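You operate a simulated robot arm through the tools that you are given. There is no shell and no other tool. Be economical: measure what you need, move in short steps, check, and stop when the job is done.

The job below is to be done with a simulated robot arm. You get a single attempt, and the scene is never put back.

TASK
Top the wheeled machine's tank up to MAX with distilled water.
Fine: switch it off first; cap on the machine's top tray meanwhile, then back on; no spills; jug back on the cream trolley. Set down upright: what you pick out.

It is judged by the outcome, as a careful person would: the job done as asked, and still so three seconds after it is handed in. It fails if anything else is knocked over, pushed out of place, dropped, spilled or broken. Lids that push on must go on centred and level and be pressed home; caps that screw on are set level and turned clockwise until they are tight.

THE ROBOT
A 7-joint arm with a fingered hand on a trunk, on a base that drives. Base frame: it is fixed to the floor where the robot stands at the start and does not move with it; the origin is under the middle of the robot, x ahead of it, y to its left, z up. Lengths are in mm, angles in rad, forces in N, time in s.
It reaches about 702 mm from its shoulder. Its first joint turns from -2.007 to 2.007 rad. Places, roughly: filler neck [500, -100, 700]; machine switch [600, 0, 900]; red plug (3x3x7 cm) [300, 0, 600]; top of the cream trolley [-300, -500, 800]; top tray of the wheeled machine [600, -100, 700]; white plug (3x3x7 cm) [300, -100, 600]. Payload 3.1 kg.
The tool frame sits at the grasp point between the pads (the TCP): z along the fingers, y along the line on which they close. The tips reach 22 mm beyond it. The gripper opens to 112 mm. The gripper's body begins 60 mm behind the TCP. The gripper is a hand of 3 fingers: y runs from the thumb to the fingers, the wrist lies at [0, 0, -218] in the tool frame.
Orientation is that of the tool frame in the base frame, as [roll, pitch, yaw] about the fixed x, y, z axes, in that order (R = Rz(yaw) Ry(pitch) Rx(roll)). With the fingers straight down and closing along the base's y, the tool's x points along the base's -x, its y along +y and its z along -z.

THE INTERFACE
- The arm moves only by the tool servo_tool. Its argument "series" is text: rows parted by semicolons, each of 6 numbers parted by spaces: the shift along the base's x, y, z in mm, then the turn, a rotation vector about the base's x, y, z in rad. In form: tx ty tz wx wy wz; .... A call has 1 to 20 rows; each row shifts and turns the commanded pose from where the row before left it. Rows are played at 5 a second. More than 50 mm and 0.15 rad between two rows, and nothing of the call is played. A pose out of reach is approached as far as the arm can. The call stops where the force on the tool passes 40 N (or 10 N more than at its start, if that is more) or the arm is blocked; 0.2 s more then pass. In this call time passes only in rows, and 0.2 s behind the last. It gives the time, the measured TCP pose, the force on the tool (base axes), the opening and the grip force at its end, in the units of the frame above (readings bear some noise), with the torque about the TCP (base axes, N m) and any sound that the robot's microphone picked up.
- Cameras (640 x 400 px; columns grow to the right, rows downward): "scene" is now at [-27.2, 95.6, 1640.3]; the picture's right is [-0.78, -0.62, 0.00], its down [-0.54, 0.68, -0.50] and it looks along [0.31, -0.39, -0.87] (base axes); focal length 278 px, centre (320, 200). "wrist" rides on the gripper at [66, 3, -80] in the tool frame; the picture's right is [-0.05, 1.00, 0.00], its down [-0.77, -0.04, -0.64] and it looks along [-0.64, -0.03, 0.77] (tool axes); focal length 275 px, centre (320, 200). There is no depth. A picture from a camera that has moved, and an enlarged one, comes with that camera's place and axes in the base frame and with its lens. The place of the scene camera against the robot may be out by one fixed shift of up to 25 mm in any direction.
- snapshot(camera): a new picture of that camera. The clock stands still meanwhile.
- lift_body(by): slides the trunk up (or, below 0, down) by that many mm; the arm and the scene camera ride with it, the base frame stays. It gives what a move gives, with no picture.
- roll_base(legs): drives the robot by 1 to 6 legs, each [ahead, left, turn to the left] in mm, mm and rad, along the robot's own axes; the way and the turn of a leg run together, so that a leg with both is an arc; at most 1500 mm and 3.142 rad a leg. The arm and the cameras ride along, it lands a little off, and it stops where it bumps. It gives what a move gives.
- move_fingers(finger1, finger2, thumb_bend): sets how far each is bent, from 0 (flat) to 100 (curled in); at 30 the hand is open as for a grip, at 70 the pads meet at the TCP. One left out holds its place. A second passes; each finger stops where it meets its share of the squeeze, and holds until it gets a number again. It is the only way to open and close the hand. It gives what a move gives, with no picture; readings hold the bend of each and the force on the fingers (four entries, about 0 where the hand has none), thumb and palm.
- aim_head(pan, tilt): turns the head with the scene camera to pan (to the left, within 2.705 rad either way) and tilt (down, from -0.506 to 1.204), counted from straight ahead of the robot. It gives what a move gives.
- zoom(camera, box): a new picture of the part [left, top, right, bottom] of that camera's present view, enlarged. The clock stands still meanwhile.
- sign_off(): hands the job in; it is judged then, once.

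Work in short steps. Places have to be worked out from the pictures, the camera data and where the tool is seen: move nearer, look again, correct. Check each grasp and each placing, and mend what went wrong. You have 120 turns and 82 pictures in all, those below and enlarged ones among them. Open the gripper and draw the arm clear of the work before you hand the job in, unless the task says otherwise; then end with one line.

The tools are called after "Request:" by a JSON object that holds its "api" and its "payload". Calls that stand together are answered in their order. servo_tool: Moves the arm, as the interface text tells. Its arguments: {"type":"object","properties":{"series":{"type":"string"}},"required":["series"]} The other tools are called the same way: lift_body (by) slides the trunk up or down; move_fingers (finger1, finger2, thumb_bend) moves the fingers one by one; roll_base (legs) drives the base; aim_head (pan, tilt) turns the head that bears the scene camera; snapshot (camera) takes a picture; zoom (camera, box) takes an enlarged picture of a part of a camera's view; sign_off () hands the job in.

At the start:

```text
t: 0.0
tool_pos: [319.4, -176.4, 1212.6]
orientation: [-3.14, 0.0, -3.141]
contact_force: [0.1, 0.6, -0.6]
moment: [-0.01, 0.01, -0.03]
opening: 111.9
gripper_force: 0.1
shape: jaw
bend: [30.0, 30.0, 30.0]
finger forces: [0.0, 0.0, 0.0, 0.0, 0.1, 0.0]
trunk travel left (down, up): [-775.0, 215.0]
robot x, y, heading: [2.9, -2.6, -0.001]
head pan, tilt: [-0.902, 1.049]
```

scene: 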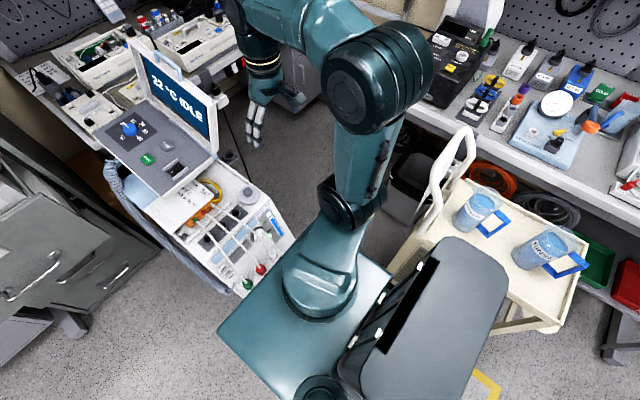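
wrist: 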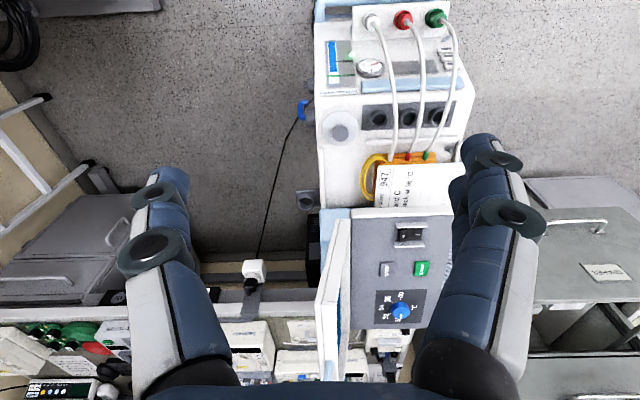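

The machine stands ahead and the trolley behind to the right. I'll enlarge both for detail.

Request:
{"api": "zoom", "payload": {"camera": "scene", "box": [90, 30, 310, 300]}}

Request:
{"api": "zoom", "payload": {"camera": "scene", "box": [400, 120, 640, 340]}}

Request:
{"api": "zoom", "payload": {"camera": "wrist", "box": [290, 0, 530, 350]}}

```text
1.48 times, centred on (200, 165) of scene
camera zoom: at [-27.2, 95.6, 1640.3], right [-0.78, -0.62, 0.0], down [-0.54, 0.68, -0.5], along [0.31, -0.39, -0.87], focal length 412 px, centre (498, 252)
```

zoom: 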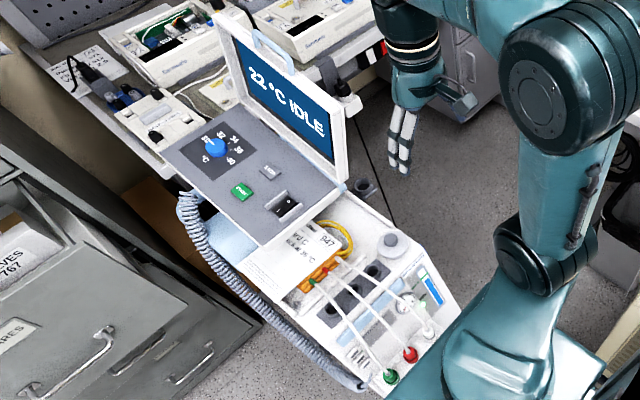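

```text
1.82 times, centred on (520, 230) of scene
camera zoom: at [-27.2, 95.6, 1640.3], right [-0.78, -0.62, 0.0], down [-0.54, 0.68, -0.5], along [0.31, -0.39, -0.87], focal length 506 px, centre (-44, 146)
```

zoom: 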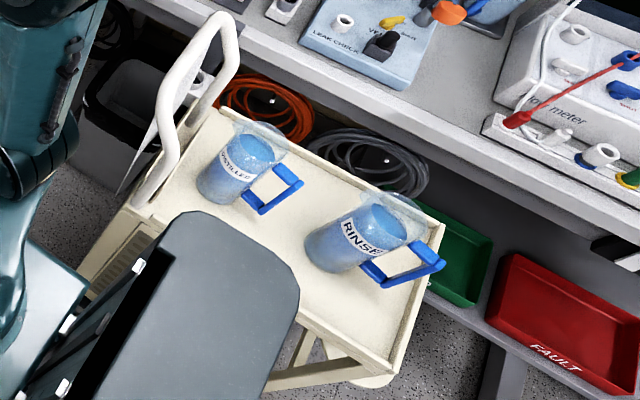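

```text
1.14 times, centred on (410, 175) of wrist
camera zoom: at [253.3, -173.9, 1294.3], right [0.05, 1.0, 0.0], down [0.77, -0.04, 0.64], along [0.64, -0.03, -0.77], focal length 315 px, centre (217, 229)
```

zoom: 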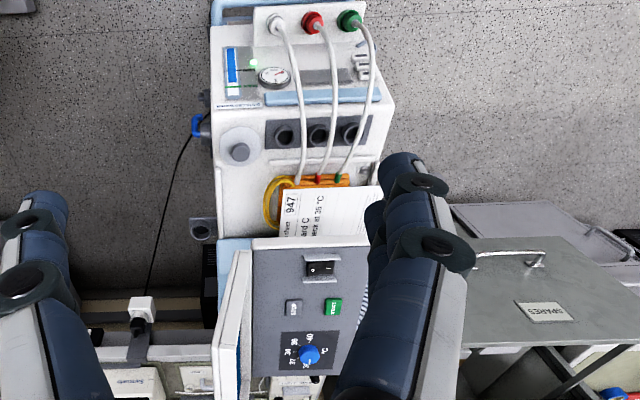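

The neck with its grey knob seems to be at about (540,-140,700). I'll turn the head to the machine to see it better.

Request:
{"api": "aim_head", "payload": {"pan": -0.3, "tilt": 1.0}}

Request:
{"api": "snapshot", "payload": {"camera": "scene"}}

Request:
{"api": "zoom", "payload": {"camera": "scene", "box": [220, 120, 420, 320]}}

```text
t: 1.0
tool_pos: [319.7, -176.4, 1213.2]
orientation: [-3.141, 0.0, -3.141]
contact_force: [-0.1, 0.4, -1.1]
moment: [0.0, 0.01, 0.02]
opening: 112.0
gripper_force: 0.1
shape: jaw
bend: [30.0, 30.0, 30.0]
finger forces: [0.0, 0.0, 0.0, 0.0, 0.0, 0.0]
trunk travel left (down, up): [-775.0, 215.0]
robot x, y, heading: [0.2, -2.2, 0.003]
head pan, tilt: [-0.3, 1.0]
```

```text
76 pictures are left
camera scene: at [-1.9, 127.1, 1643.6], right [-0.3, -0.95, 0.0], down [-0.8, 0.25, -0.54], along [0.52, -0.16, -0.84], focal length 278 px, centre (320, 200)
```

scene: 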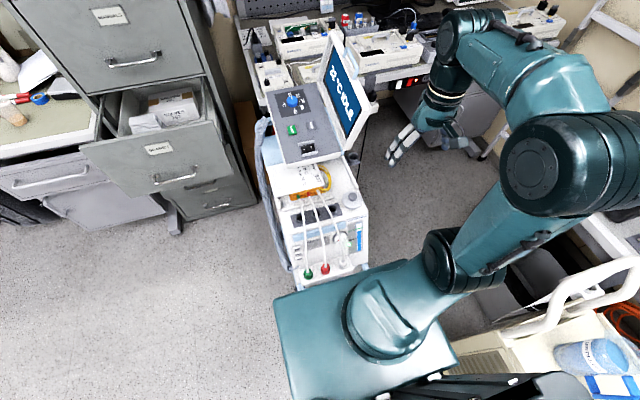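

```text
2.00 times, centred on (320, 220) of scene
camera zoom: at [-1.9, 127.1, 1643.6], right [-0.3, -0.95, 0.0], down [-0.8, 0.25, -0.54], along [0.52, -0.16, -0.84], focal length 556 px, centre (320, 160)
```

zoom: 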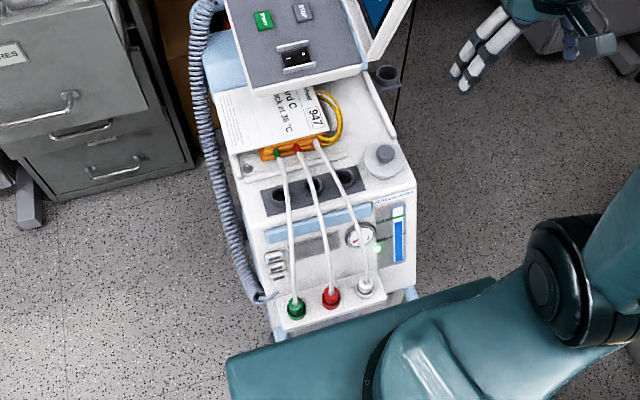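

Moving the hand above the control panel to view the rocker and its markings from close by.

Request:
{"api": "servo_tool", "payload": {"series": "34 30 -6 0 0 0;34 30 -6 0 0 0;34 30 -6 0 0 0;34 30 -6 0 0 0;34 30 -6 0 0 0"}}

Request:
{"api": "snapshot", "payload": {"camera": "wrist"}}

Request:
{"api": "snapshot", "payload": {"camera": "scene"}}

```text
t: 2.2
tool_pos: [492.3, -23.6, 1182.2]
orientation: [-3.141, -0.001, 3.141]
contact_force: [0.6, 1.1, -0.1]
moment: [-0.01, 0.0, 0.0]
opening: 111.8
gripper_force: 0.0
shape: jaw
bend: [30.0, 30.0, 30.0]
finger forces: [0.0, 0.1, 0.1, 0.0, 0.0, 0.0]
trunk travel left (down, up): [-775.0, 215.0]
robot x, y, heading: [-0.3, 5.0, -0.0]
head pan, tilt: [-0.3, 1.0]
```

```text
74 pictures are left
camera wrist: at [426.3, -20.8, 1263.5], right [0.05, 1.0, 0.0], down [0.77, -0.04, 0.64], along [0.63, -0.03, -0.77], focal length 275 px, centre (320, 200)
```

wrist: 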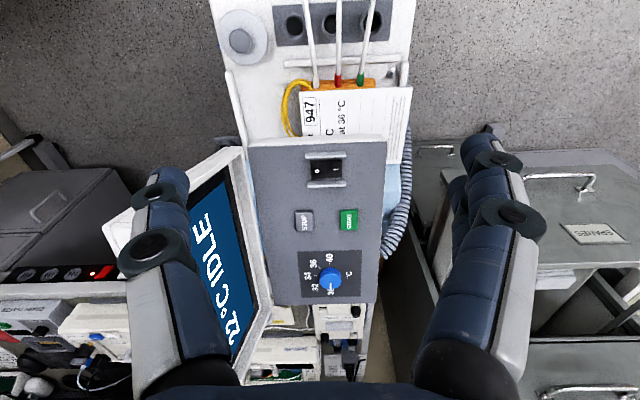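

```text
73 pictures are left
camera scene: at [0.4, 129.3, 1643.4], right [-0.3, -0.96, 0.0], down [-0.8, 0.25, -0.54], along [0.51, -0.16, -0.84], focal length 278 px, centre (320, 200)
```

scene: 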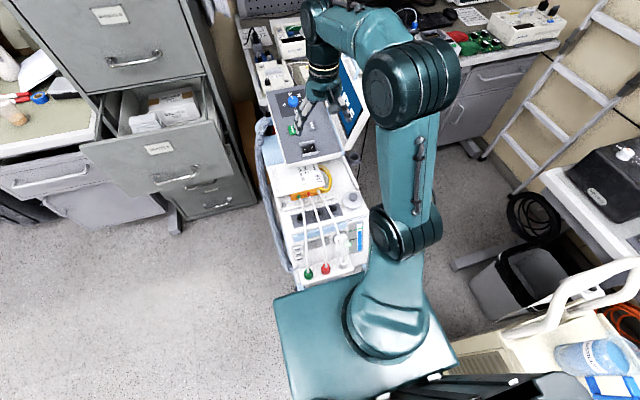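

Request:
{"api": "zoom", "payload": {"camera": "wrist", "box": [280, 130, 380, 240]}}

Request:
{"api": "zoom", "payload": {"camera": "wrist", "box": [210, 0, 420, 140]}}

```text
3.64 times, centred on (330, 185) of wrist
camera zoom: at [426.3, -20.8, 1263.5], right [0.05, 1.0, 0.0], down [0.77, -0.04, 0.64], along [0.63, -0.03, -0.77], focal length 1001 px, centre (284, 254)
```

zoom: 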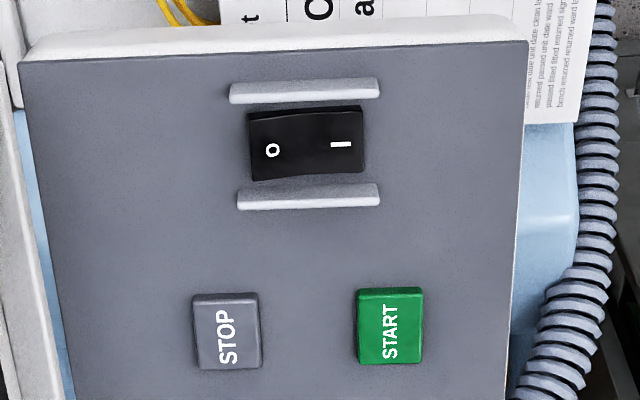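

```text
2.86 times, centred on (315, 70) of wrist
camera zoom: at [426.3, -20.8, 1263.5], right [0.05, 1.0, 0.0], down [0.77, -0.04, 0.64], along [0.63, -0.03, -0.77], focal length 786 px, centre (334, 571)
```

zoom: 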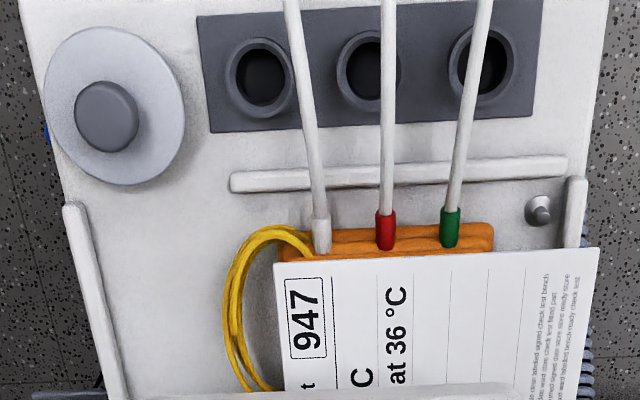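

The rocker is at about (640,-22,937), with O on its -y half. I'll curl the two fingers away and point the thumb to press with it alone.

Request:
{"api": "move_fingers", "payload": {"finger1": 100, "finger2": 100}}

Request:
{"api": "snapshot", "payload": {"camera": "wrist"}}

```text
t: 3.2
tool_pos: [491.2, -26.1, 1183.4]
orientation: [3.141, 0.0, -3.141]
contact_force: [-0.6, -0.1, -0.7]
moment: [-0.01, 0.01, -0.03]
opening: 46.7
gripper_force: 0.0
shape: fingers
bend: [100.0, 100.0, 30.0]
finger forces: [0.1, 0.1, 0.0, 0.1, 0.0, 0.0]
trunk travel left (down, up): [-775.0, 215.0]
robot x, y, heading: [2.0, -2.5, -0.003]
head pan, tilt: [-0.3, 1.0]
```

```text
70 pictures are left
camera wrist: at [424.4, -22.8, 1264.2], right [0.05, 1.0, 0.0], down [0.77, -0.04, 0.64], along [0.64, -0.03, -0.77], focal length 275 px, centre (320, 200)
```

wrist: 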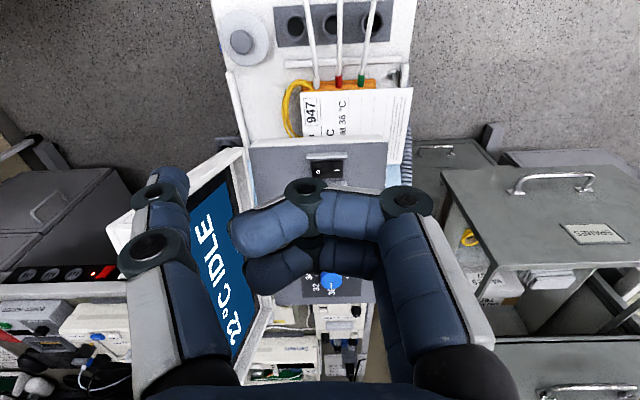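

Thumb tip is at about tool (0,-66,+20). I'll roll slightly so the thumb leads, and come over the O half, staying ~35 mm above.

Request:
{"api": "servo_tool", "payload": {"series": "37 12 0 0.0625 0 0;37 12 0 0.0625 0 0;37 12 0 0.0625 0 0;38 11 0 0.0625 0 0;0 0 -43 0 0 0;0 0 -43 0 0 0;0 0 -43 0 0 0;0 0 -40 0 0 0"}}

Request:
{"api": "snapshot", "payload": {"camera": "wrist"}}

Request:
{"api": "zoom", "payload": {"camera": "scene", "box": [240, 20, 400, 180]}}

```text
t: 5.0
tool_pos: [622.9, 20.0, 1012.1]
orientation: [2.89, -0.003, -3.141]
contact_force: [0.0, -0.4, 0.5]
moment: [-0.01, 0.0, 0.06]
opening: 46.5
gripper_force: 0.0
shape: fingers
bend: [100.0, 100.0, 30.0]
finger forces: [0.0, 0.1, 0.0, 0.0, 0.0, 0.1]
out of reach, approached as far as the arm can: row 4
trunk travel left (down, up): [-775.0, 215.0]
robot x, y, heading: [0.8, 0.6, 0.002]
head pan, tilt: [-0.3, 1.0]
```

```text
69 pictures are left
camera wrist: at [557.1, 2.9, 1091.8], right [0.05, 0.97, 0.25], down [0.77, -0.19, 0.61], along [0.63, 0.16, -0.76], focal length 275 px, centre (320, 200)
```

wrist: 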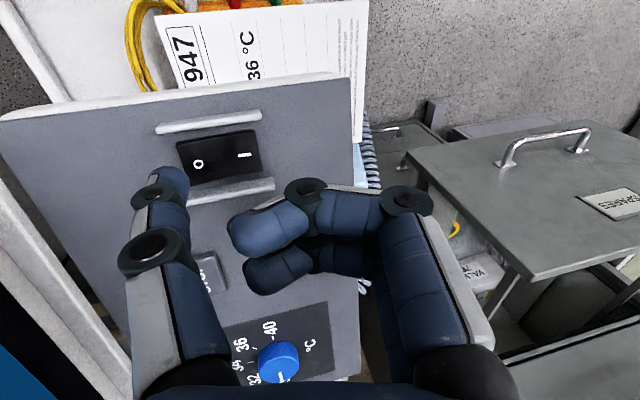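

```text
2.50 times, centred on (320, 100) of scene
camera zoom: at [-0.4, 127.9, 1643.6], right [-0.3, -0.96, 0.0], down [-0.8, 0.25, -0.54], along [0.52, -0.16, -0.84], focal length 695 px, centre (320, 450)
```

zoom: 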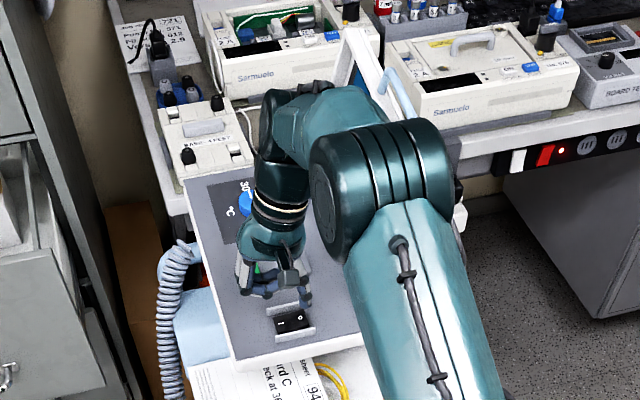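

The O half works out at about (637,-35,938) and the thumb tip is over (623,-39,975). I'll shift 14 mm ahead and go down to near contact.

Request:
{"api": "servo_tool", "payload": {"series": "14 2 -12 0 0 0;0 0 -12 0 0 0"}}

Request:
{"api": "snapshot", "payload": {"camera": "wrist"}}

```text
t: 5.6
tool_pos: [634.8, 20.9, 990.1]
orientation: [2.892, 0.003, -3.141]
contact_force: [0.5, 0.4, 0.5]
moment: [0.02, -0.03, 0.01]
opening: 46.5
gripper_force: 0.1
shape: fingers
bend: [100.0, 100.0, 30.0]
finger forces: [0.0, 0.1, 0.0, 0.0, 0.0, 0.1]
trunk travel left (down, up): [-775.0, 215.0]
robot x, y, heading: [-2.3, 0.1, 0.001]
head pan, tilt: [-0.3, 1.0]
```

```text
67 pictures are left
camera wrist: at [570.0, 4.4, 1068.6], right [0.05, 0.97, 0.25], down [0.77, -0.19, 0.61], along [0.64, 0.16, -0.75], focal length 275 px, centre (320, 200)
```

wrist: 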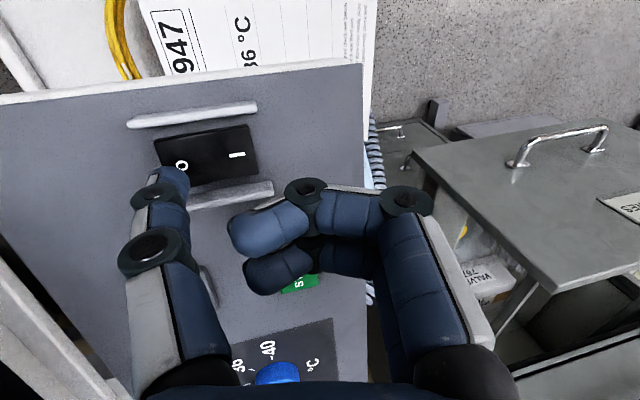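

Aligned: the thumb tip lies just over the O half. I'll press in small steps.

Request:
{"api": "servo_tool", "payload": {"series": "0 0 -6 0 0 0;0 0 -5 0 0 0;0 0 -4 0 0 0;0 0 -3 0 0 0;0 0 -3 0 0 0;0 0 -3 0 0 0"}}

Request:
{"api": "snapshot", "payload": {"camera": "wrist"}}

```text
t: 7.0
tool_pos: [634.0, 21.0, 970.5]
orientation: [2.891, 0.007, -3.142]
contact_force: [1.0, 2.4, 24.6]
moment: [-1.39, -0.09, 0.05]
opening: 47.6
gripper_force: 10.9
shape: fingers
bend: [100.0, 100.0, 29.0]
finger forces: [0.1, 0.0, 0.1, 0.0, 22.9, 0.0]
trunk travel left (down, up): [-775.0, 215.0]
robot x, y, heading: [-0.1, 0.1, -0.004]
head pan, tilt: [-0.3, 1.0]
```

```text
66 pictures are left
camera wrist: at [566.9, 4.1, 1048.2], right [0.05, 0.97, 0.25], down [0.77, -0.19, 0.61], along [0.64, 0.16, -0.75], focal length 275 px, centre (320, 200)
```

wrist: 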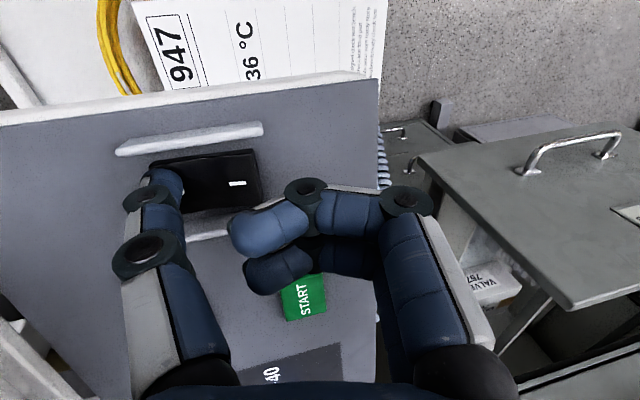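

24.6 N but no click reported; I'll press a little more.

Request:
{"api": "servo_tool", "payload": {"series": "0 0 -2 0 0 0;0 0 -2 0 0 0;0 0 -2 0 0 0"}}

```text
t: 7.6
tool_pos: [633.3, 23.0, 969.2]
orientation: [2.891, 0.014, 3.141]
contact_force: [-7.3, 2.2, 26.4]
moment: [-1.52, 0.21, -0.42]
opening: 48.4
gripper_force: 14.0
shape: fingers
bend: [100.0, 100.0, 28.0]
finger forces: [0.0, 0.1, 0.0, 0.0, 26.4, 0.0]
trunk travel left (down, up): [-775.0, 215.0]
robot x, y, heading: [-2.4, -1.1, 0.002]
head pan, tilt: [-0.3, 1.0]
stopped in row 2: the force on the tool passed its limit at 42 N (the readings are from after the stop); the commanded pose is now the measured one
```

Raising to look at the rocker and display.

Request:
{"api": "servo_tool", "payload": {"series": "0 0 10 0 0 0;0 0 30 0 0 0;0 0 45 0 0 0;0 0 45 0 0 0"}}

Request:
{"api": "snapshot", "payload": {"camera": "wrist"}}

Request:
{"api": "zoom", "payload": {"camera": "wrist", "box": [150, 80, 290, 200]}}

```text
t: 8.6
tool_pos: [636.0, 21.9, 1096.4]
orientation: [2.893, 0.008, -3.141]
contact_force: [-0.1, 0.5, -0.2]
moment: [-0.02, -0.01, -0.02]
opening: 46.6
gripper_force: 0.1
shape: fingers
bend: [100.0, 100.0, 30.0]
finger forces: [0.1, 0.0, 0.0, 0.1, 0.0, 0.0]
trunk travel left (down, up): [-775.0, 215.0]
robot x, y, heading: [3.1, -2.2, 0.003]
head pan, tilt: [-0.3, 1.0]
```

```text
65 pictures are left
camera wrist: at [569.5, 4.5, 1174.4], right [0.04, 0.97, 0.25], down [0.77, -0.19, 0.61], along [0.64, 0.16, -0.75], focal length 275 px, centre (320, 200)
```

wrist: 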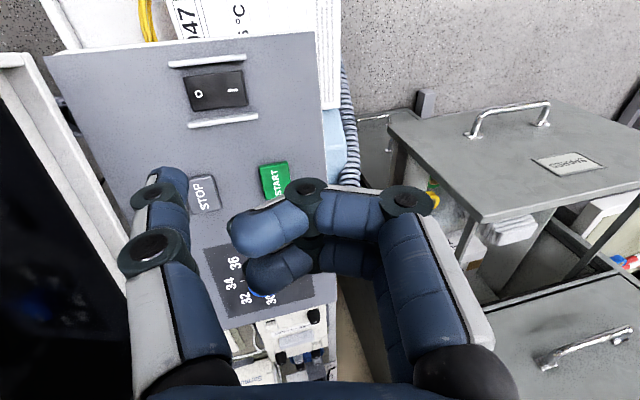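

```text
3.33 times, centred on (220, 140) of wrist
camera zoom: at [569.5, 4.5, 1174.4], right [0.04, 0.97, 0.25], down [0.77, -0.19, 0.61], along [0.64, 0.16, -0.75], focal length 918 px, centre (653, 400)
```

zoom: 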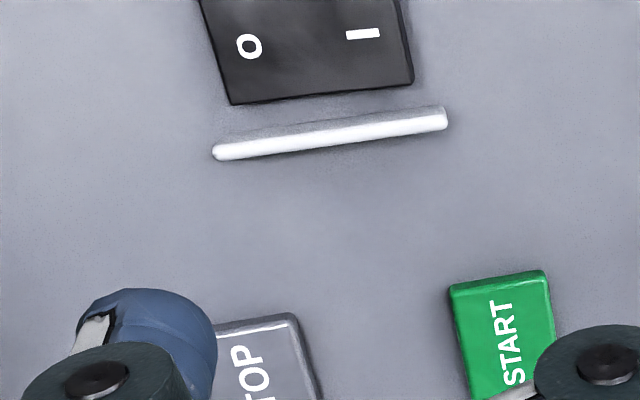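

The display went dark and the O side is down: it is off. Now back away and over the filler cap, whose knob I place at about (498,-145,787).

Request:
{"api": "servo_tool", "payload": {"series": "-40 0 0 -0.0625 0 0;-40 0 0 -0.0625 0 0;-40 0 0 -0.0625 0 0;-40 0 0 -0.0625 0 0;0 -42 0 0 0 0;0 -42 0 0 0 0;0 -42 0 0 0 0;0 -42 0 0 0 0;0 0 -40 0 0 0;0 0 -40 0 0 0"}}

Request:
{"api": "move_fingers", "payload": {"finger1": 30, "finger2": 30, "thumb_bend": 30}}

Request:
{"api": "snapshot", "payload": {"camera": "wrist"}}

Request:
{"api": "zoom", "payload": {"camera": "wrist", "box": [250, 0, 450, 130]}}

```text
t: 10.8
tool_pos: [477.6, -146.1, 1014.1]
orientation: [-3.141, 0.007, -3.141]
contact_force: [0.5, -0.5, 0.7]
moment: [0.0, -0.01, 0.01]
opening: 46.6
gripper_force: 0.0
shape: fingers
bend: [100.0, 100.0, 30.0]
finger forces: [0.1, 0.0, 0.0, 0.0, 0.0, 0.0]
trunk travel left (down, up): [-775.0, 215.0]
robot x, y, heading: [-1.0, 2.6, -0.001]
head pan, tilt: [-0.3, 1.0]
```

```text
t: 11.8
tool_pos: [477.1, -146.8, 1015.0]
orientation: [-3.141, 0.009, 3.141]
contact_force: [-0.1, 1.1, 0.5]
moment: [0.01, -0.01, -0.01]
opening: 111.7
gripper_force: 0.0
shape: fingers
bend: [30.0, 30.0, 30.0]
finger forces: [0.1, 0.1, 0.0, 0.0, 0.1, 0.0]
trunk travel left (down, up): [-775.0, 215.0]
robot x, y, heading: [-3.9, 3.0, 0.002]
head pan, tilt: [-0.3, 1.0]
```

```text
63 pictures are left
camera wrist: at [410.7, -143.4, 1095.2], right [0.04, 1.0, 0.0], down [0.77, -0.03, 0.64], along [0.64, -0.03, -0.77], focal length 275 px, centre (320, 200)
```

wrist: 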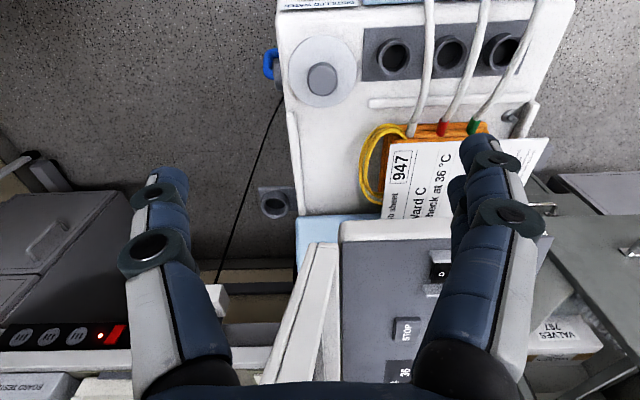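

```text
3.08 times, centred on (350, 65) of wrist
camera zoom: at [410.7, -143.4, 1095.2], right [0.04, 1.0, 0.0], down [0.77, -0.03, 0.64], along [0.64, -0.03, -0.77], focal length 847 px, centre (228, 615)
```

zoom: 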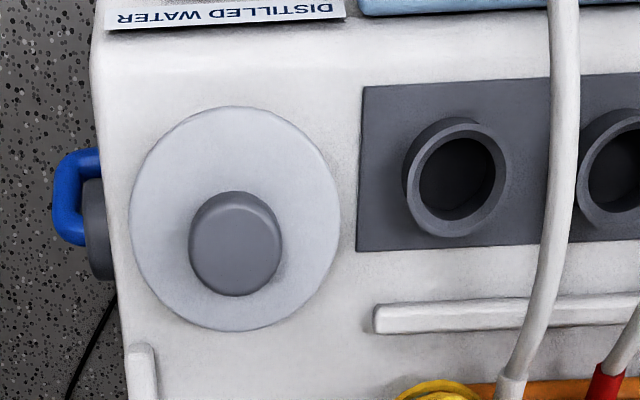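

Cap knob about (498,-146), top at z≈789, ~31 mm wide. Preshape the fingers narrower and descend over it.

Request:
{"api": "move_fingers", "payload": {"finger1": 47, "finger2": 47, "thumb_bend": 47}}

Request:
{"api": "servo_tool", "payload": {"series": "11 0 -40 0 0 0;10 0 -40 0 0 0;0 0 -40 0 0 0;0 0 -40 0 0 0;0 0 -30 0 0 0"}}

Request:
{"api": "snapshot", "payload": {"camera": "wrist"}}

Request:
{"api": "zoom", "payload": {"camera": "scene", "box": [250, 120, 410, 290]}}

```text
t: 12.8
tool_pos: [477.2, -145.3, 1015.4]
orientation: [-3.141, 0.008, -3.139]
contact_force: [-0.6, -0.5, -0.1]
moment: [-0.01, 0.01, 0.0]
opening: 64.3
gripper_force: 0.0
shape: fingers
bend: [47.0, 47.0, 47.0]
finger forces: [0.0, 0.0, 0.0, 0.0, 0.0, 0.1]
trunk travel left (down, up): [-775.0, 215.0]
robot x, y, heading: [-3.4, -0.1, -0.001]
head pan, tilt: [-0.3, 1.0]
```

```text
t: 14.0
tool_pos: [498.8, -147.5, 823.8]
orientation: [-3.14, 0.008, -3.139]
contact_force: [0.5, -0.1, 0.4]
moment: [-0.04, -0.01, -0.01]
opening: 64.3
gripper_force: 0.0
shape: fingers
bend: [47.0, 47.0, 47.0]
finger forces: [0.0, 0.0, 0.1, 0.0, 0.1, 0.1]
trunk travel left (down, up): [-775.0, 215.0]
robot x, y, heading: [-0.7, 1.2, 0.001]
head pan, tilt: [-0.3, 1.0]
```

```text
61 pictures are left
camera wrist: at [432.1, -144.9, 904.7], right [0.04, 1.0, 0.0], down [0.77, -0.03, 0.64], along [0.64, -0.03, -0.77], focal length 275 px, centre (320, 200)
```

wrist: 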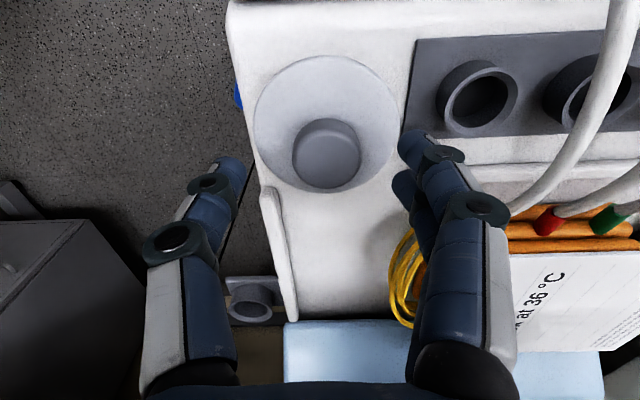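

```text
2.35 times, centred on (330, 205) of scene
camera zoom: at [-1.3, 127.2, 1643.7], right [-0.3, -0.96, 0.0], down [-0.8, 0.25, -0.54], along [0.52, -0.16, -0.84], focal length 654 px, centre (296, 188)
```

zoom: 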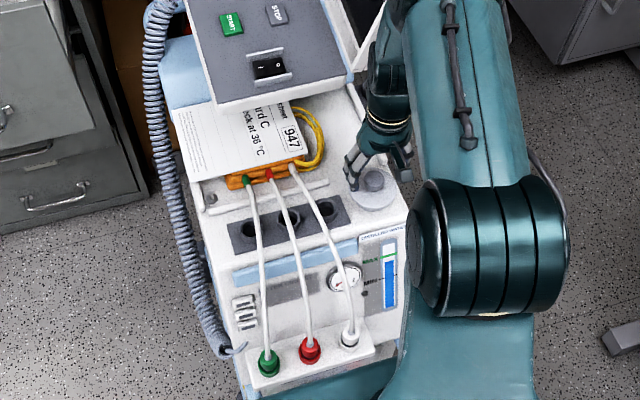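

Triangulated knob top at (499,-145,788). Lowering to TCP z≈786 and closing on it.

Request:
{"api": "servo_tool", "payload": {"series": "0 2 -20 0 0 0;0 0 -12 0 0 0;0 0 -6 0 0 0"}}

Request:
{"api": "move_fingers", "payload": {"finger1": 75, "finger2": 75, "thumb_bend": 75}}

Request:
{"api": "snapshot", "payload": {"camera": "wrist"}}

```text
t: 14.8
tool_pos: [497.6, -145.5, 786.5]
orientation: [3.141, 0.005, -3.14]
contact_force: [0.8, 0.3, 0.9]
moment: [0.03, -0.01, -0.01]
opening: 69.9
gripper_force: 2.0
shape: fingers
bend: [45.0, 46.0, 46.0]
finger forces: [1.2, 0.6, 0.1, 0.0, 2.0, 0.0]
trunk travel left (down, up): [-775.0, 215.0]
robot x, y, heading: [1.1, 0.9, -0.002]
head pan, tilt: [-0.3, 1.0]
```

```text
t: 15.8
tool_pos: [498.5, -145.1, 786.4]
orientation: [3.141, 0.003, -3.14]
contact_force: [-0.1, 0.5, -0.3]
moment: [0.01, -0.01, 0.0]
opening: 67.3
gripper_force: 18.7
shape: fingers
bend: [48.0, 49.0, 52.0]
finger forces: [9.6, 9.6, 0.1, 0.0, 18.7, 0.0]
trunk travel left (down, up): [-775.0, 215.0]
robot x, y, heading: [-4.1, -2.5, -0.001]
head pan, tilt: [-0.3, 1.0]
```

```text
59 pictures are left
camera wrist: at [431.6, -142.1, 867.0], right [0.04, 1.0, 0.0], down [0.77, -0.03, 0.64], along [0.64, -0.03, -0.77], focal length 275 px, centre (320, 200)
```

wrist: 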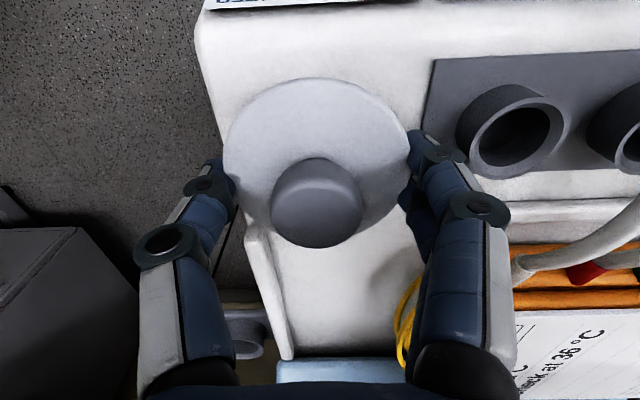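

The fingers closed on the disc's rim (67 mm) instead of the knob. I'll test what that disc does with a tiny lift.

Request:
{"api": "servo_tool", "payload": {"series": "0 0 2 0 0 0;0 0 2 0 0 0"}}

Request:
{"api": "zoom", "payload": {"camera": "wrist", "box": [180, 50, 460, 270]}}

```text
t: 16.4
tool_pos: [498.8, -144.8, 791.0]
orientation: [-3.141, 0.006, -3.141]
contact_force: [-1.2, -0.1, 1.0]
moment: [0.01, -0.01, -0.01]
opening: 67.0
gripper_force: 18.7
shape: fingers
bend: [48.0, 49.0, 52.0]
finger forces: [9.5, 9.5, 0.0, 0.0, 18.9, 0.0]
trunk travel left (down, up): [-775.0, 215.0]
robot x, y, heading: [-1.3, -0.4, -0.003]
head pan, tilt: [-0.3, 1.0]
```

```text
1.82 times, centred on (320, 160) of wrist
camera zoom: at [431.8, -142.2, 871.1], right [0.04, 1.0, 0.0], down [0.77, -0.03, 0.64], along [0.64, -0.03, -0.77], focal length 500 px, centre (320, 273)
```

zoom: 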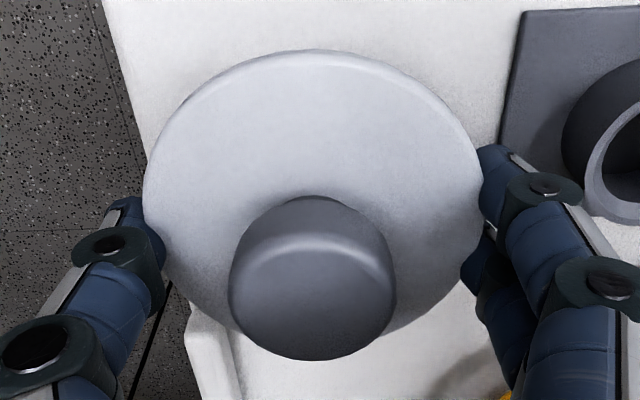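

Knob and disc stay fixed relative to the hand with no force, so the disc is the cap and seems to be lifting. Lift a bit further and check.

Request:
{"api": "servo_tool", "payload": {"series": "0 0 5 0 0 0;0 0 10 0 0 0;0 0 15 0 0 0"}}

Request:
{"api": "snapshot", "payload": {"camera": "wrist"}}

Request:
{"api": "zoom", "payload": {"camera": "scene", "box": [290, 140, 410, 260]}}

```text
t: 17.2
tool_pos: [499.0, -144.8, 820.5]
orientation: [-3.141, 0.008, -3.14]
contact_force: [0.1, 0.0, -0.4]
moment: [0.01, 0.0, -0.01]
opening: 67.4
gripper_force: 18.9
shape: fingers
bend: [48.0, 49.0, 52.0]
finger forces: [9.5, 9.5, 0.0, 0.0, 18.9, 0.1]
trunk travel left (down, up): [-775.0, 215.0]
robot x, y, heading: [-1.2, -1.0, -0.002]
head pan, tilt: [-0.3, 1.0]
```

```text
57 pictures are left
camera wrist: at [431.4, -142.1, 901.3], right [0.04, 1.0, 0.0], down [0.77, -0.03, 0.64], along [0.64, -0.03, -0.77], focal length 275 px, centre (320, 200)
```

wrist: 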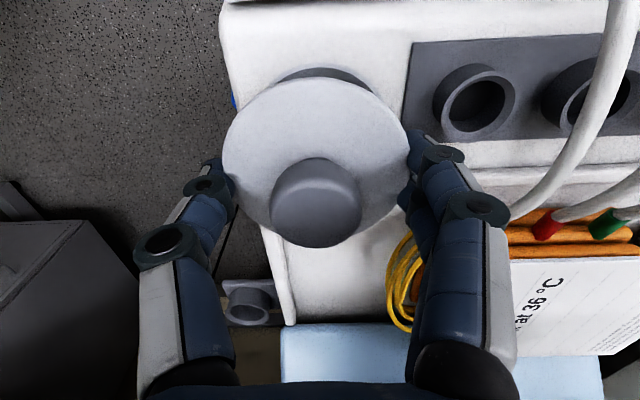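

```text
3.33 times, centred on (350, 200) of scene
camera zoom: at [-2.0, 127.4, 1643.6], right [-0.3, -0.96, 0.0], down [-0.8, 0.25, -0.54], along [0.52, -0.16, -0.84], focal length 927 px, centre (220, 200)
```

zoom: 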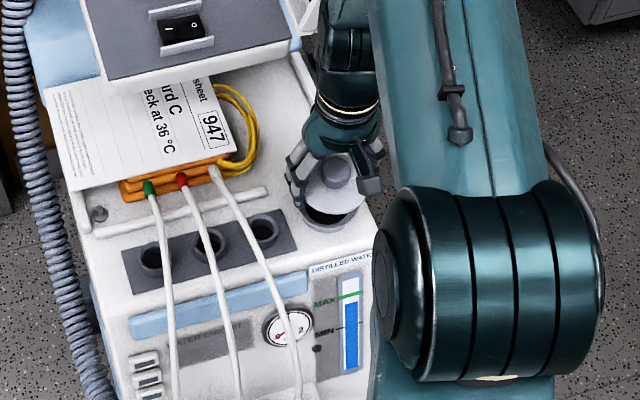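

The lid is a wide push-on disc with a knob; off cleanly. The panel overhangs the tray, so a vertical hand can't reach far enough in; I'll set the lid back on the neck and regrasp the knob with the hand tilted.

Request:
{"api": "servo_tool", "payload": {"series": "0 0 -15 0 0 0;0 0 -10 0 0 0;0 0 -5 0 0 0;0 0 -3 0 0 0"}}

Request:
{"api": "move_fingers", "payload": {"finger1": 44, "finger2": 44, "thumb_bend": 44}}

Request:
{"api": "servo_tool", "payload": {"series": "0 0 20 0 0 0;0 0 30 0 0 0;0 0 30 0 0 0;0 0 30 0 0 0"}}

Request:
{"api": "snapshot", "payload": {"camera": "wrist"}}

```text
t: 18.2
tool_pos: [498.1, -144.6, 786.8]
orientation: [-3.14, 0.005, -3.138]
contact_force: [1.1, 1.1, 1.0]
moment: [0.04, 0.0, -0.01]
opening: 67.1
gripper_force: 19.5
shape: fingers
bend: [48.0, 49.0, 52.0]
finger forces: [9.6, 10.2, 0.1, 0.1, 18.5, 0.0]
trunk travel left (down, up): [-775.0, 215.0]
robot x, y, heading: [0.1, 2.4, 0.003]
head pan, tilt: [-0.3, 1.0]
```

```text
t: 19.2
tool_pos: [498.9, -145.3, 786.5]
orientation: [-3.142, 0.005, -3.139]
contact_force: [-0.1, 0.4, -1.0]
moment: [-0.01, 0.0, 0.02]
opening: 73.1
gripper_force: 0.0
shape: fingers
bend: [44.0, 44.0, 44.0]
finger forces: [0.2, 0.1, 0.0, 0.1, 0.3, 0.0]
trunk travel left (down, up): [-775.0, 215.0]
robot x, y, heading: [-2.1, -0.8, 0.0]
head pan, tilt: [-0.3, 1.0]
```

```text
t: 20.2
tool_pos: [496.9, -143.2, 898.8]
orientation: [3.14, 0.009, 3.141]
contact_force: [0.1, 0.4, -0.8]
moment: [0.01, -0.04, -0.03]
opening: 73.2
gripper_force: 0.0
shape: fingers
bend: [44.0, 44.0, 44.0]
finger forces: [0.0, 0.0, 0.0, 0.0, 0.1, 0.0]
trunk travel left (down, up): [-775.0, 215.0]
robot x, y, heading: [2.5, -2.2, -0.001]
head pan, tilt: [-0.3, 1.0]
```

```text
55 pictures are left
camera wrist: at [430.5, -141.5, 979.2], right [0.04, 1.0, 0.0], down [0.77, -0.03, 0.64], along [0.64, -0.03, -0.77], focal length 275 px, centre (320, 200)
```

wrist: 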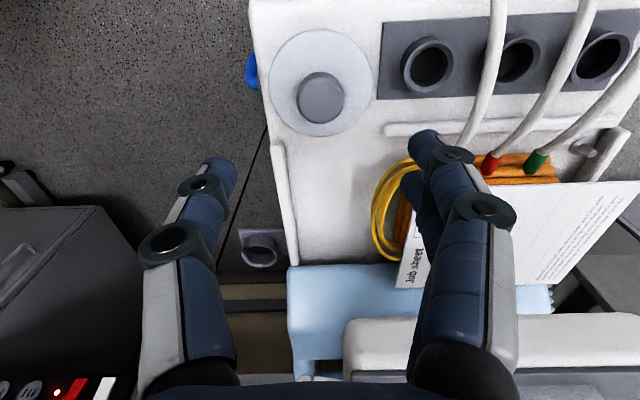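

Lid sits centred again. Tilt the hand 0.4 rad (fingers pointing forward-down), narrow the fingers, and come over the knob.

Request:
{"api": "move_fingers", "payload": {"finger1": 55, "finger2": 55, "thumb_bend": 55}}

Request:
{"api": "servo_tool", "payload": {"series": "0 -1 0 0 -0.1 0;0 0 0 0 -0.1 0;0 0 0 0 -0.1 0;-3 0 0 0 -0.1 0;0 0 -30 0 0 0;0 0 -30 0 0 0;0 0 -15 0 0 0"}}

Request:
{"api": "snapshot", "payload": {"camera": "wrist"}}

```text
t: 21.2
tool_pos: [497.3, -144.2, 897.8]
orientation: [-3.14, 0.006, -3.141]
contact_force: [0.3, 0.1, 0.0]
moment: [-0.01, -0.05, -0.01]
opening: 41.3
gripper_force: 0.1
shape: fingers
bend: [55.0, 55.0, 55.0]
finger forces: [0.0, 0.0, 0.0, 0.0, 0.0, 0.0]
trunk travel left (down, up): [-775.0, 215.0]
robot x, y, heading: [-1.6, 2.0, 0.001]
head pan, tilt: [-0.3, 1.0]
```

```text
t: 22.8
tool_pos: [496.1, -145.1, 821.0]
orientation: [-3.14, 0.407, -3.139]
contact_force: [0.8, 0.7, 0.6]
moment: [-0.03, 0.01, 0.02]
opening: 41.3
gripper_force: 0.1
shape: fingers
bend: [55.0, 55.0, 55.0]
finger forces: [0.0, 0.0, 0.0, 0.0, 0.1, 0.0]
trunk travel left (down, up): [-775.0, 215.0]
robot x, y, heading: [0.2, -2.0, 0.002]
head pan, tilt: [-0.3, 1.0]
```

```text
54 pictures are left
camera wrist: at [403.2, -143.0, 870.0], right [0.04, 1.0, 0.02], down [0.46, -0.03, 0.89], along [0.89, -0.03, -0.46], focal length 275 px, centre (320, 200)
```

wrist: 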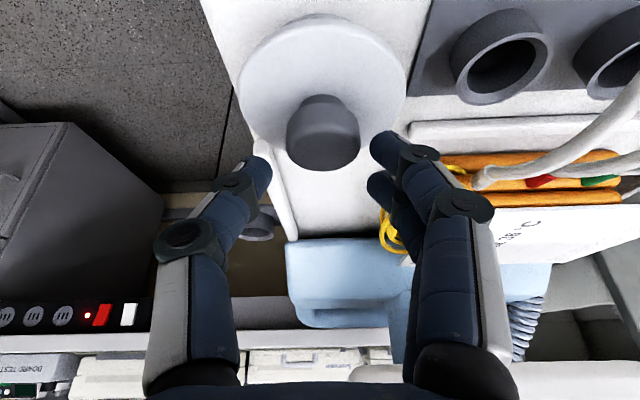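

Knob is centred between the fingers. Descend to z≈792 and close on it.

Request:
{"api": "servo_tool", "payload": {"series": "-1 0 -12 0 0 0;-1 0 -10 0 0 0;0 0 -6 0 0 0"}}

Request:
{"api": "move_fingers", "payload": {"finger1": 75, "finger2": 75, "thumb_bend": 75}}

Request:
{"api": "snapshot", "payload": {"camera": "wrist"}}

```text
t: 23.6
tool_pos: [500.0, -144.2, 803.8]
orientation: [-3.138, 0.432, -3.14]
contact_force: [-1.7, 2.3, 30.4]
moment: [0.92, 0.1, 0.04]
opening: 40.8
gripper_force: 14.9
shape: fingers
bend: [63.0, 55.0, 55.0]
finger forces: [30.4, 0.1, 0.0, 0.1, 0.1, 0.0]
trunk travel left (down, up): [-775.0, 215.0]
robot x, y, heading: [-1.4, 1.7, 0.002]
head pan, tilt: [-0.3, 1.0]
stopped in row 3: the force on the tool passed its limit at 47 N (the readings are from after the stop); the commanded pose is now the measured one
```

```text
t: 24.6
tool_pos: [497.8, -144.0, 799.8]
orientation: [-3.138, 0.424, -3.14]
contact_force: [4.5, 2.0, 17.8]
moment: [0.21, 0.03, 0.02]
opening: 24.3
gripper_force: 24.6
shape: fingers
bend: [73.0, 71.0, 66.0]
finger forces: [27.3, 6.0, 0.1, 0.0, 16.0, 0.0]
trunk travel left (down, up): [-775.0, 215.0]
robot x, y, heading: [-0.5, 0.3, 0.003]
head pan, tilt: [-0.3, 1.0]
```

```text
53 pictures are left
camera wrist: at [404.6, -141.9, 847.0], right [0.04, 1.0, 0.02], down [0.44, -0.03, 0.9], along [0.9, -0.03, -0.44], focal length 275 px, centre (320, 200)
```

wrist: 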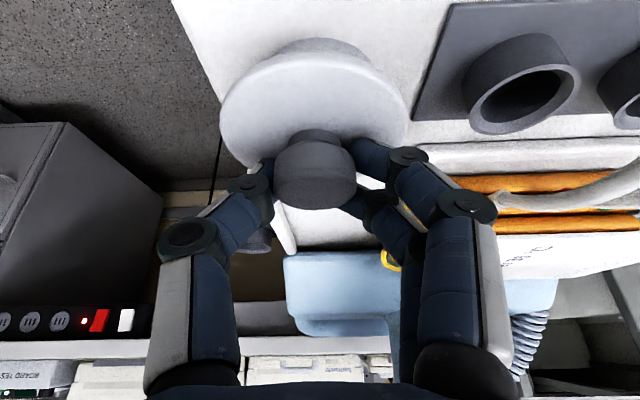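

A finger pushed on the disc and the lid has tipped a little in the grip, though the knob is held. Lifting slightly to see.

Request:
{"api": "servo_tool", "payload": {"series": "0 0 8 0 0 0;0 0 10 0 0 0;0 0 10 0 0 0"}}

Request:
{"api": "snapshot", "payload": {"camera": "wrist"}}

Request:
{"api": "zoom", "payload": {"camera": "scene", "box": [290, 140, 410, 260]}}

```text
t: 25.4
tool_pos: [498.7, -146.1, 827.0]
orientation: [-3.14, 0.418, -3.14]
contact_force: [1.1, -0.2, -0.5]
moment: [-0.01, -0.02, 0.02]
opening: 22.8
gripper_force: 11.9
shape: fingers
bend: [71.0, 73.0, 67.0]
finger forces: [9.7, 3.1, 0.0, 0.0, 11.6, 0.0]
trunk travel left (down, up): [-775.0, 215.0]
robot x, y, heading: [3.6, -4.8, 0.001]
head pan, tilt: [-0.3, 1.0]
```

```text
52 pictures are left
camera wrist: at [404.7, -142.5, 874.3], right [0.04, 1.0, 0.02], down [0.45, -0.03, 0.89], along [0.89, -0.03, -0.45], focal length 275 px, centre (320, 200)
```

wrist: 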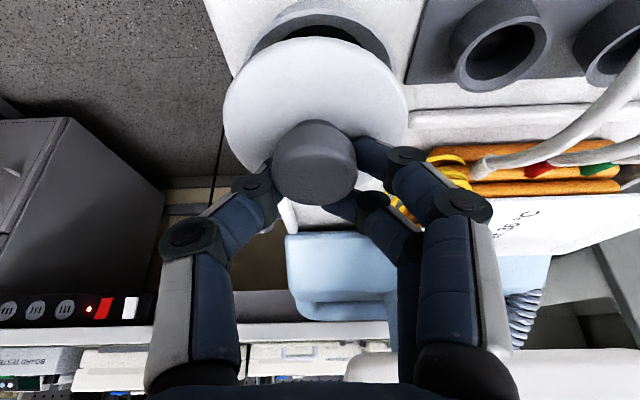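

```text
3.33 times, centred on (350, 200) of scene
camera zoom: at [-1.8, 127.2, 1643.6], right [-0.3, -0.96, 0.0], down [-0.8, 0.25, -0.54], along [0.52, -0.16, -0.84], focal length 927 px, centre (220, 200)
```

zoom: 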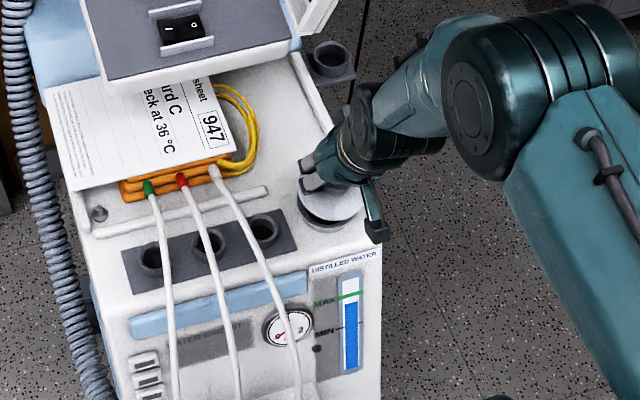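

The lid is held level enough. Carry it ahead over the free tray area at about (590,-138).

Request:
{"api": "servo_tool", "payload": {"series": "0 0 10 0 0 0;30 3 0 0 0 0;30 3 0 0 0 0;28 2 0 0 0 0"}}

Request:
{"api": "snapshot", "payload": {"camera": "wrist"}}

Request:
{"api": "zoom", "payload": {"camera": "scene", "box": [290, 110, 410, 230]}}

```text
t: 26.4
tool_pos: [587.0, -136.4, 835.8]
orientation: [-3.14, 0.419, -3.141]
contact_force: [-0.2, 0.2, 0.4]
moment: [0.02, 0.02, -0.02]
opening: 22.4
gripper_force: 12.0
shape: fingers
bend: [71.0, 73.0, 67.0]
finger forces: [9.7, 3.0, 0.0, 0.0, 11.3, 0.1]
trunk travel left (down, up): [-775.0, 215.0]
robot x, y, heading: [-0.0, 0.2, -0.001]
head pan, tilt: [-0.3, 1.0]
```

```text
50 pictures are left
camera wrist: at [494.3, -134.3, 883.6], right [0.04, 1.0, 0.02], down [0.45, -0.03, 0.89], along [0.89, -0.03, -0.45], focal length 275 px, centre (320, 200)
```

wrist: 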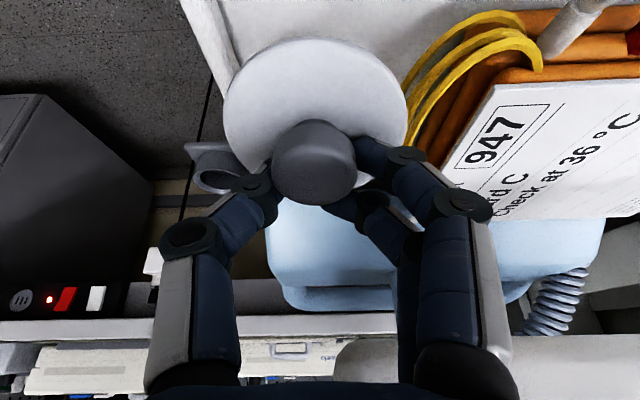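

```text
3.33 times, centred on (350, 170) of scene
camera zoom: at [0.2, 127.6, 1643.6], right [-0.3, -0.96, 0.0], down [-0.8, 0.25, -0.54], along [0.52, -0.16, -0.84], focal length 927 px, centre (220, 300)
```

zoom: 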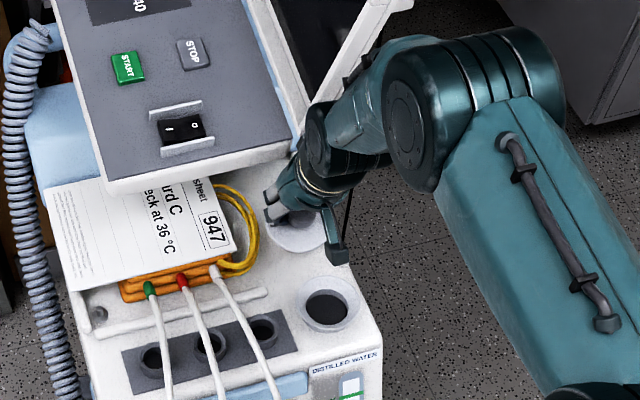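

Clear of the yellow coil (edge y≈-85) and the side rail. Lowering gently until contact.

Request:
{"api": "servo_tool", "payload": {"series": "0 -3 -15 0 0 0;0 0 -12 0 0 0;0 0 -8 0 0 0;0 0 -5 0 0 0;0 0 -4 0 0 0;0 0 -4 0 0 0"}}

Request:
{"api": "snapshot", "payload": {"camera": "wrist"}}

```text
t: 27.7
tool_pos: [591.5, -140.5, 798.3]
orientation: [-3.138, 0.441, -3.139]
contact_force: [-3.9, 1.0, 22.5]
moment: [0.25, 0.22, 0.09]
opening: 22.0
gripper_force: 25.4
shape: fingers
bend: [75.0, 73.0, 68.0]
finger forces: [31.3, 3.7, 0.0, 0.1, 15.3, 0.1]
trunk travel left (down, up): [-775.0, 215.0]
robot x, y, heading: [-3.7, -0.5, -0.002]
head pan, tilt: [-0.3, 1.0]
stopped in row 6: the force on the tool passed its limit at 43 N (the readings are from after the stop); the commanded pose is now the measured one
```

```text
48 pictures are left
camera wrist: at [497.0, -137.8, 844.0], right [0.04, 1.0, 0.02], down [0.42, -0.03, 0.9], along [0.9, -0.03, -0.43], focal length 275 px, centre (320, 200)
```

wrist: 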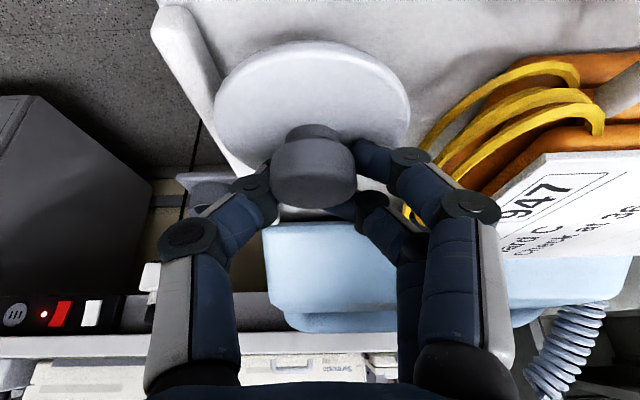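

It rests on the tray. Easing up a touch, opening modestly, and withdrawing up-back along the fingers.

Request:
{"api": "servo_tool", "payload": {"series": "0 0 2 0 0 0;0 0 1 0 0 0"}}

Request:
{"api": "move_fingers", "payload": {"finger1": 54, "finger2": 54, "thumb_bend": 52}}

Request:
{"api": "servo_tool", "payload": {"series": "-6 0 12 0 0 0;-12 0 25 0 0 0;-20 0 30 0 0 0;-30 0 30 0 0 0;-30 0 30 0 0 0"}}

Request:
{"api": "snapshot", "payload": {"camera": "wrist"}}

```text
t: 28.3
tool_pos: [589.8, -140.6, 799.4]
orientation: [-3.139, 0.436, -3.14]
contact_force: [1.9, 0.2, 12.5]
moment: [0.15, 0.01, 0.01]
opening: 21.3
gripper_force: 22.8
shape: fingers
bend: [74.0, 73.0, 67.0]
finger forces: [27.9, 4.3, 0.0, 0.0, 13.2, 0.0]
trunk travel left (down, up): [-775.0, 215.0]
robot x, y, heading: [-0.7, -1.8, -0.0]
head pan, tilt: [-0.3, 1.0]
```

```text
t: 29.3
tool_pos: [589.6, -140.6, 801.2]
orientation: [-3.138, 0.438, -3.139]
contact_force: [-0.3, 1.7, 26.1]
moment: [0.14, 0.07, 0.02]
opening: 34.8
gripper_force: 14.5
shape: fingers
bend: [71.0, 54.0, 52.0]
finger forces: [23.9, 0.0, 0.0, 0.1, 4.8, 0.1]
trunk travel left (down, up): [-775.0, 215.0]
robot x, y, heading: [-2.1, 0.9, 0.002]
head pan, tilt: [-0.3, 1.0]
```

```text
t: 30.5
tool_pos: [493.9, -140.3, 925.2]
orientation: [-3.137, 0.433, -3.14]
contact_force: [-0.6, 0.9, -0.4]
moment: [0.04, 0.0, 0.0]
opening: 46.3
gripper_force: 0.1
shape: fingers
bend: [54.0, 54.0, 52.0]
finger forces: [0.0, 0.0, 0.1, 0.0, 0.0, 0.1]
trunk travel left (down, up): [-775.0, 215.0]
robot x, y, heading: [1.5, -1.2, 0.003]
head pan, tilt: [-0.3, 1.0]
```

```text
47 pictures are left
camera wrist: at [399.5, -137.6, 971.0], right [0.04, 1.0, 0.02], down [0.43, -0.03, 0.9], along [0.9, -0.03, -0.43], focal length 275 px, centre (320, 200)
```

wrist: 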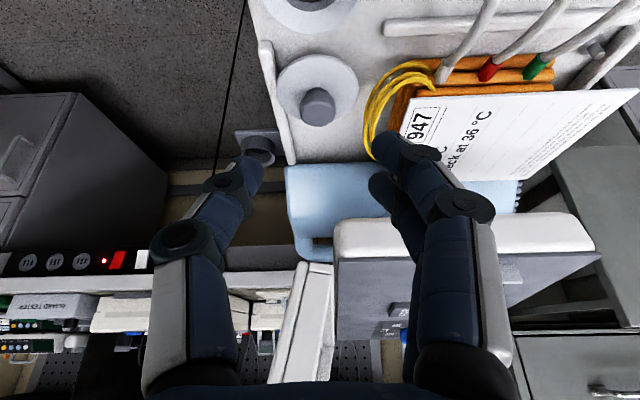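

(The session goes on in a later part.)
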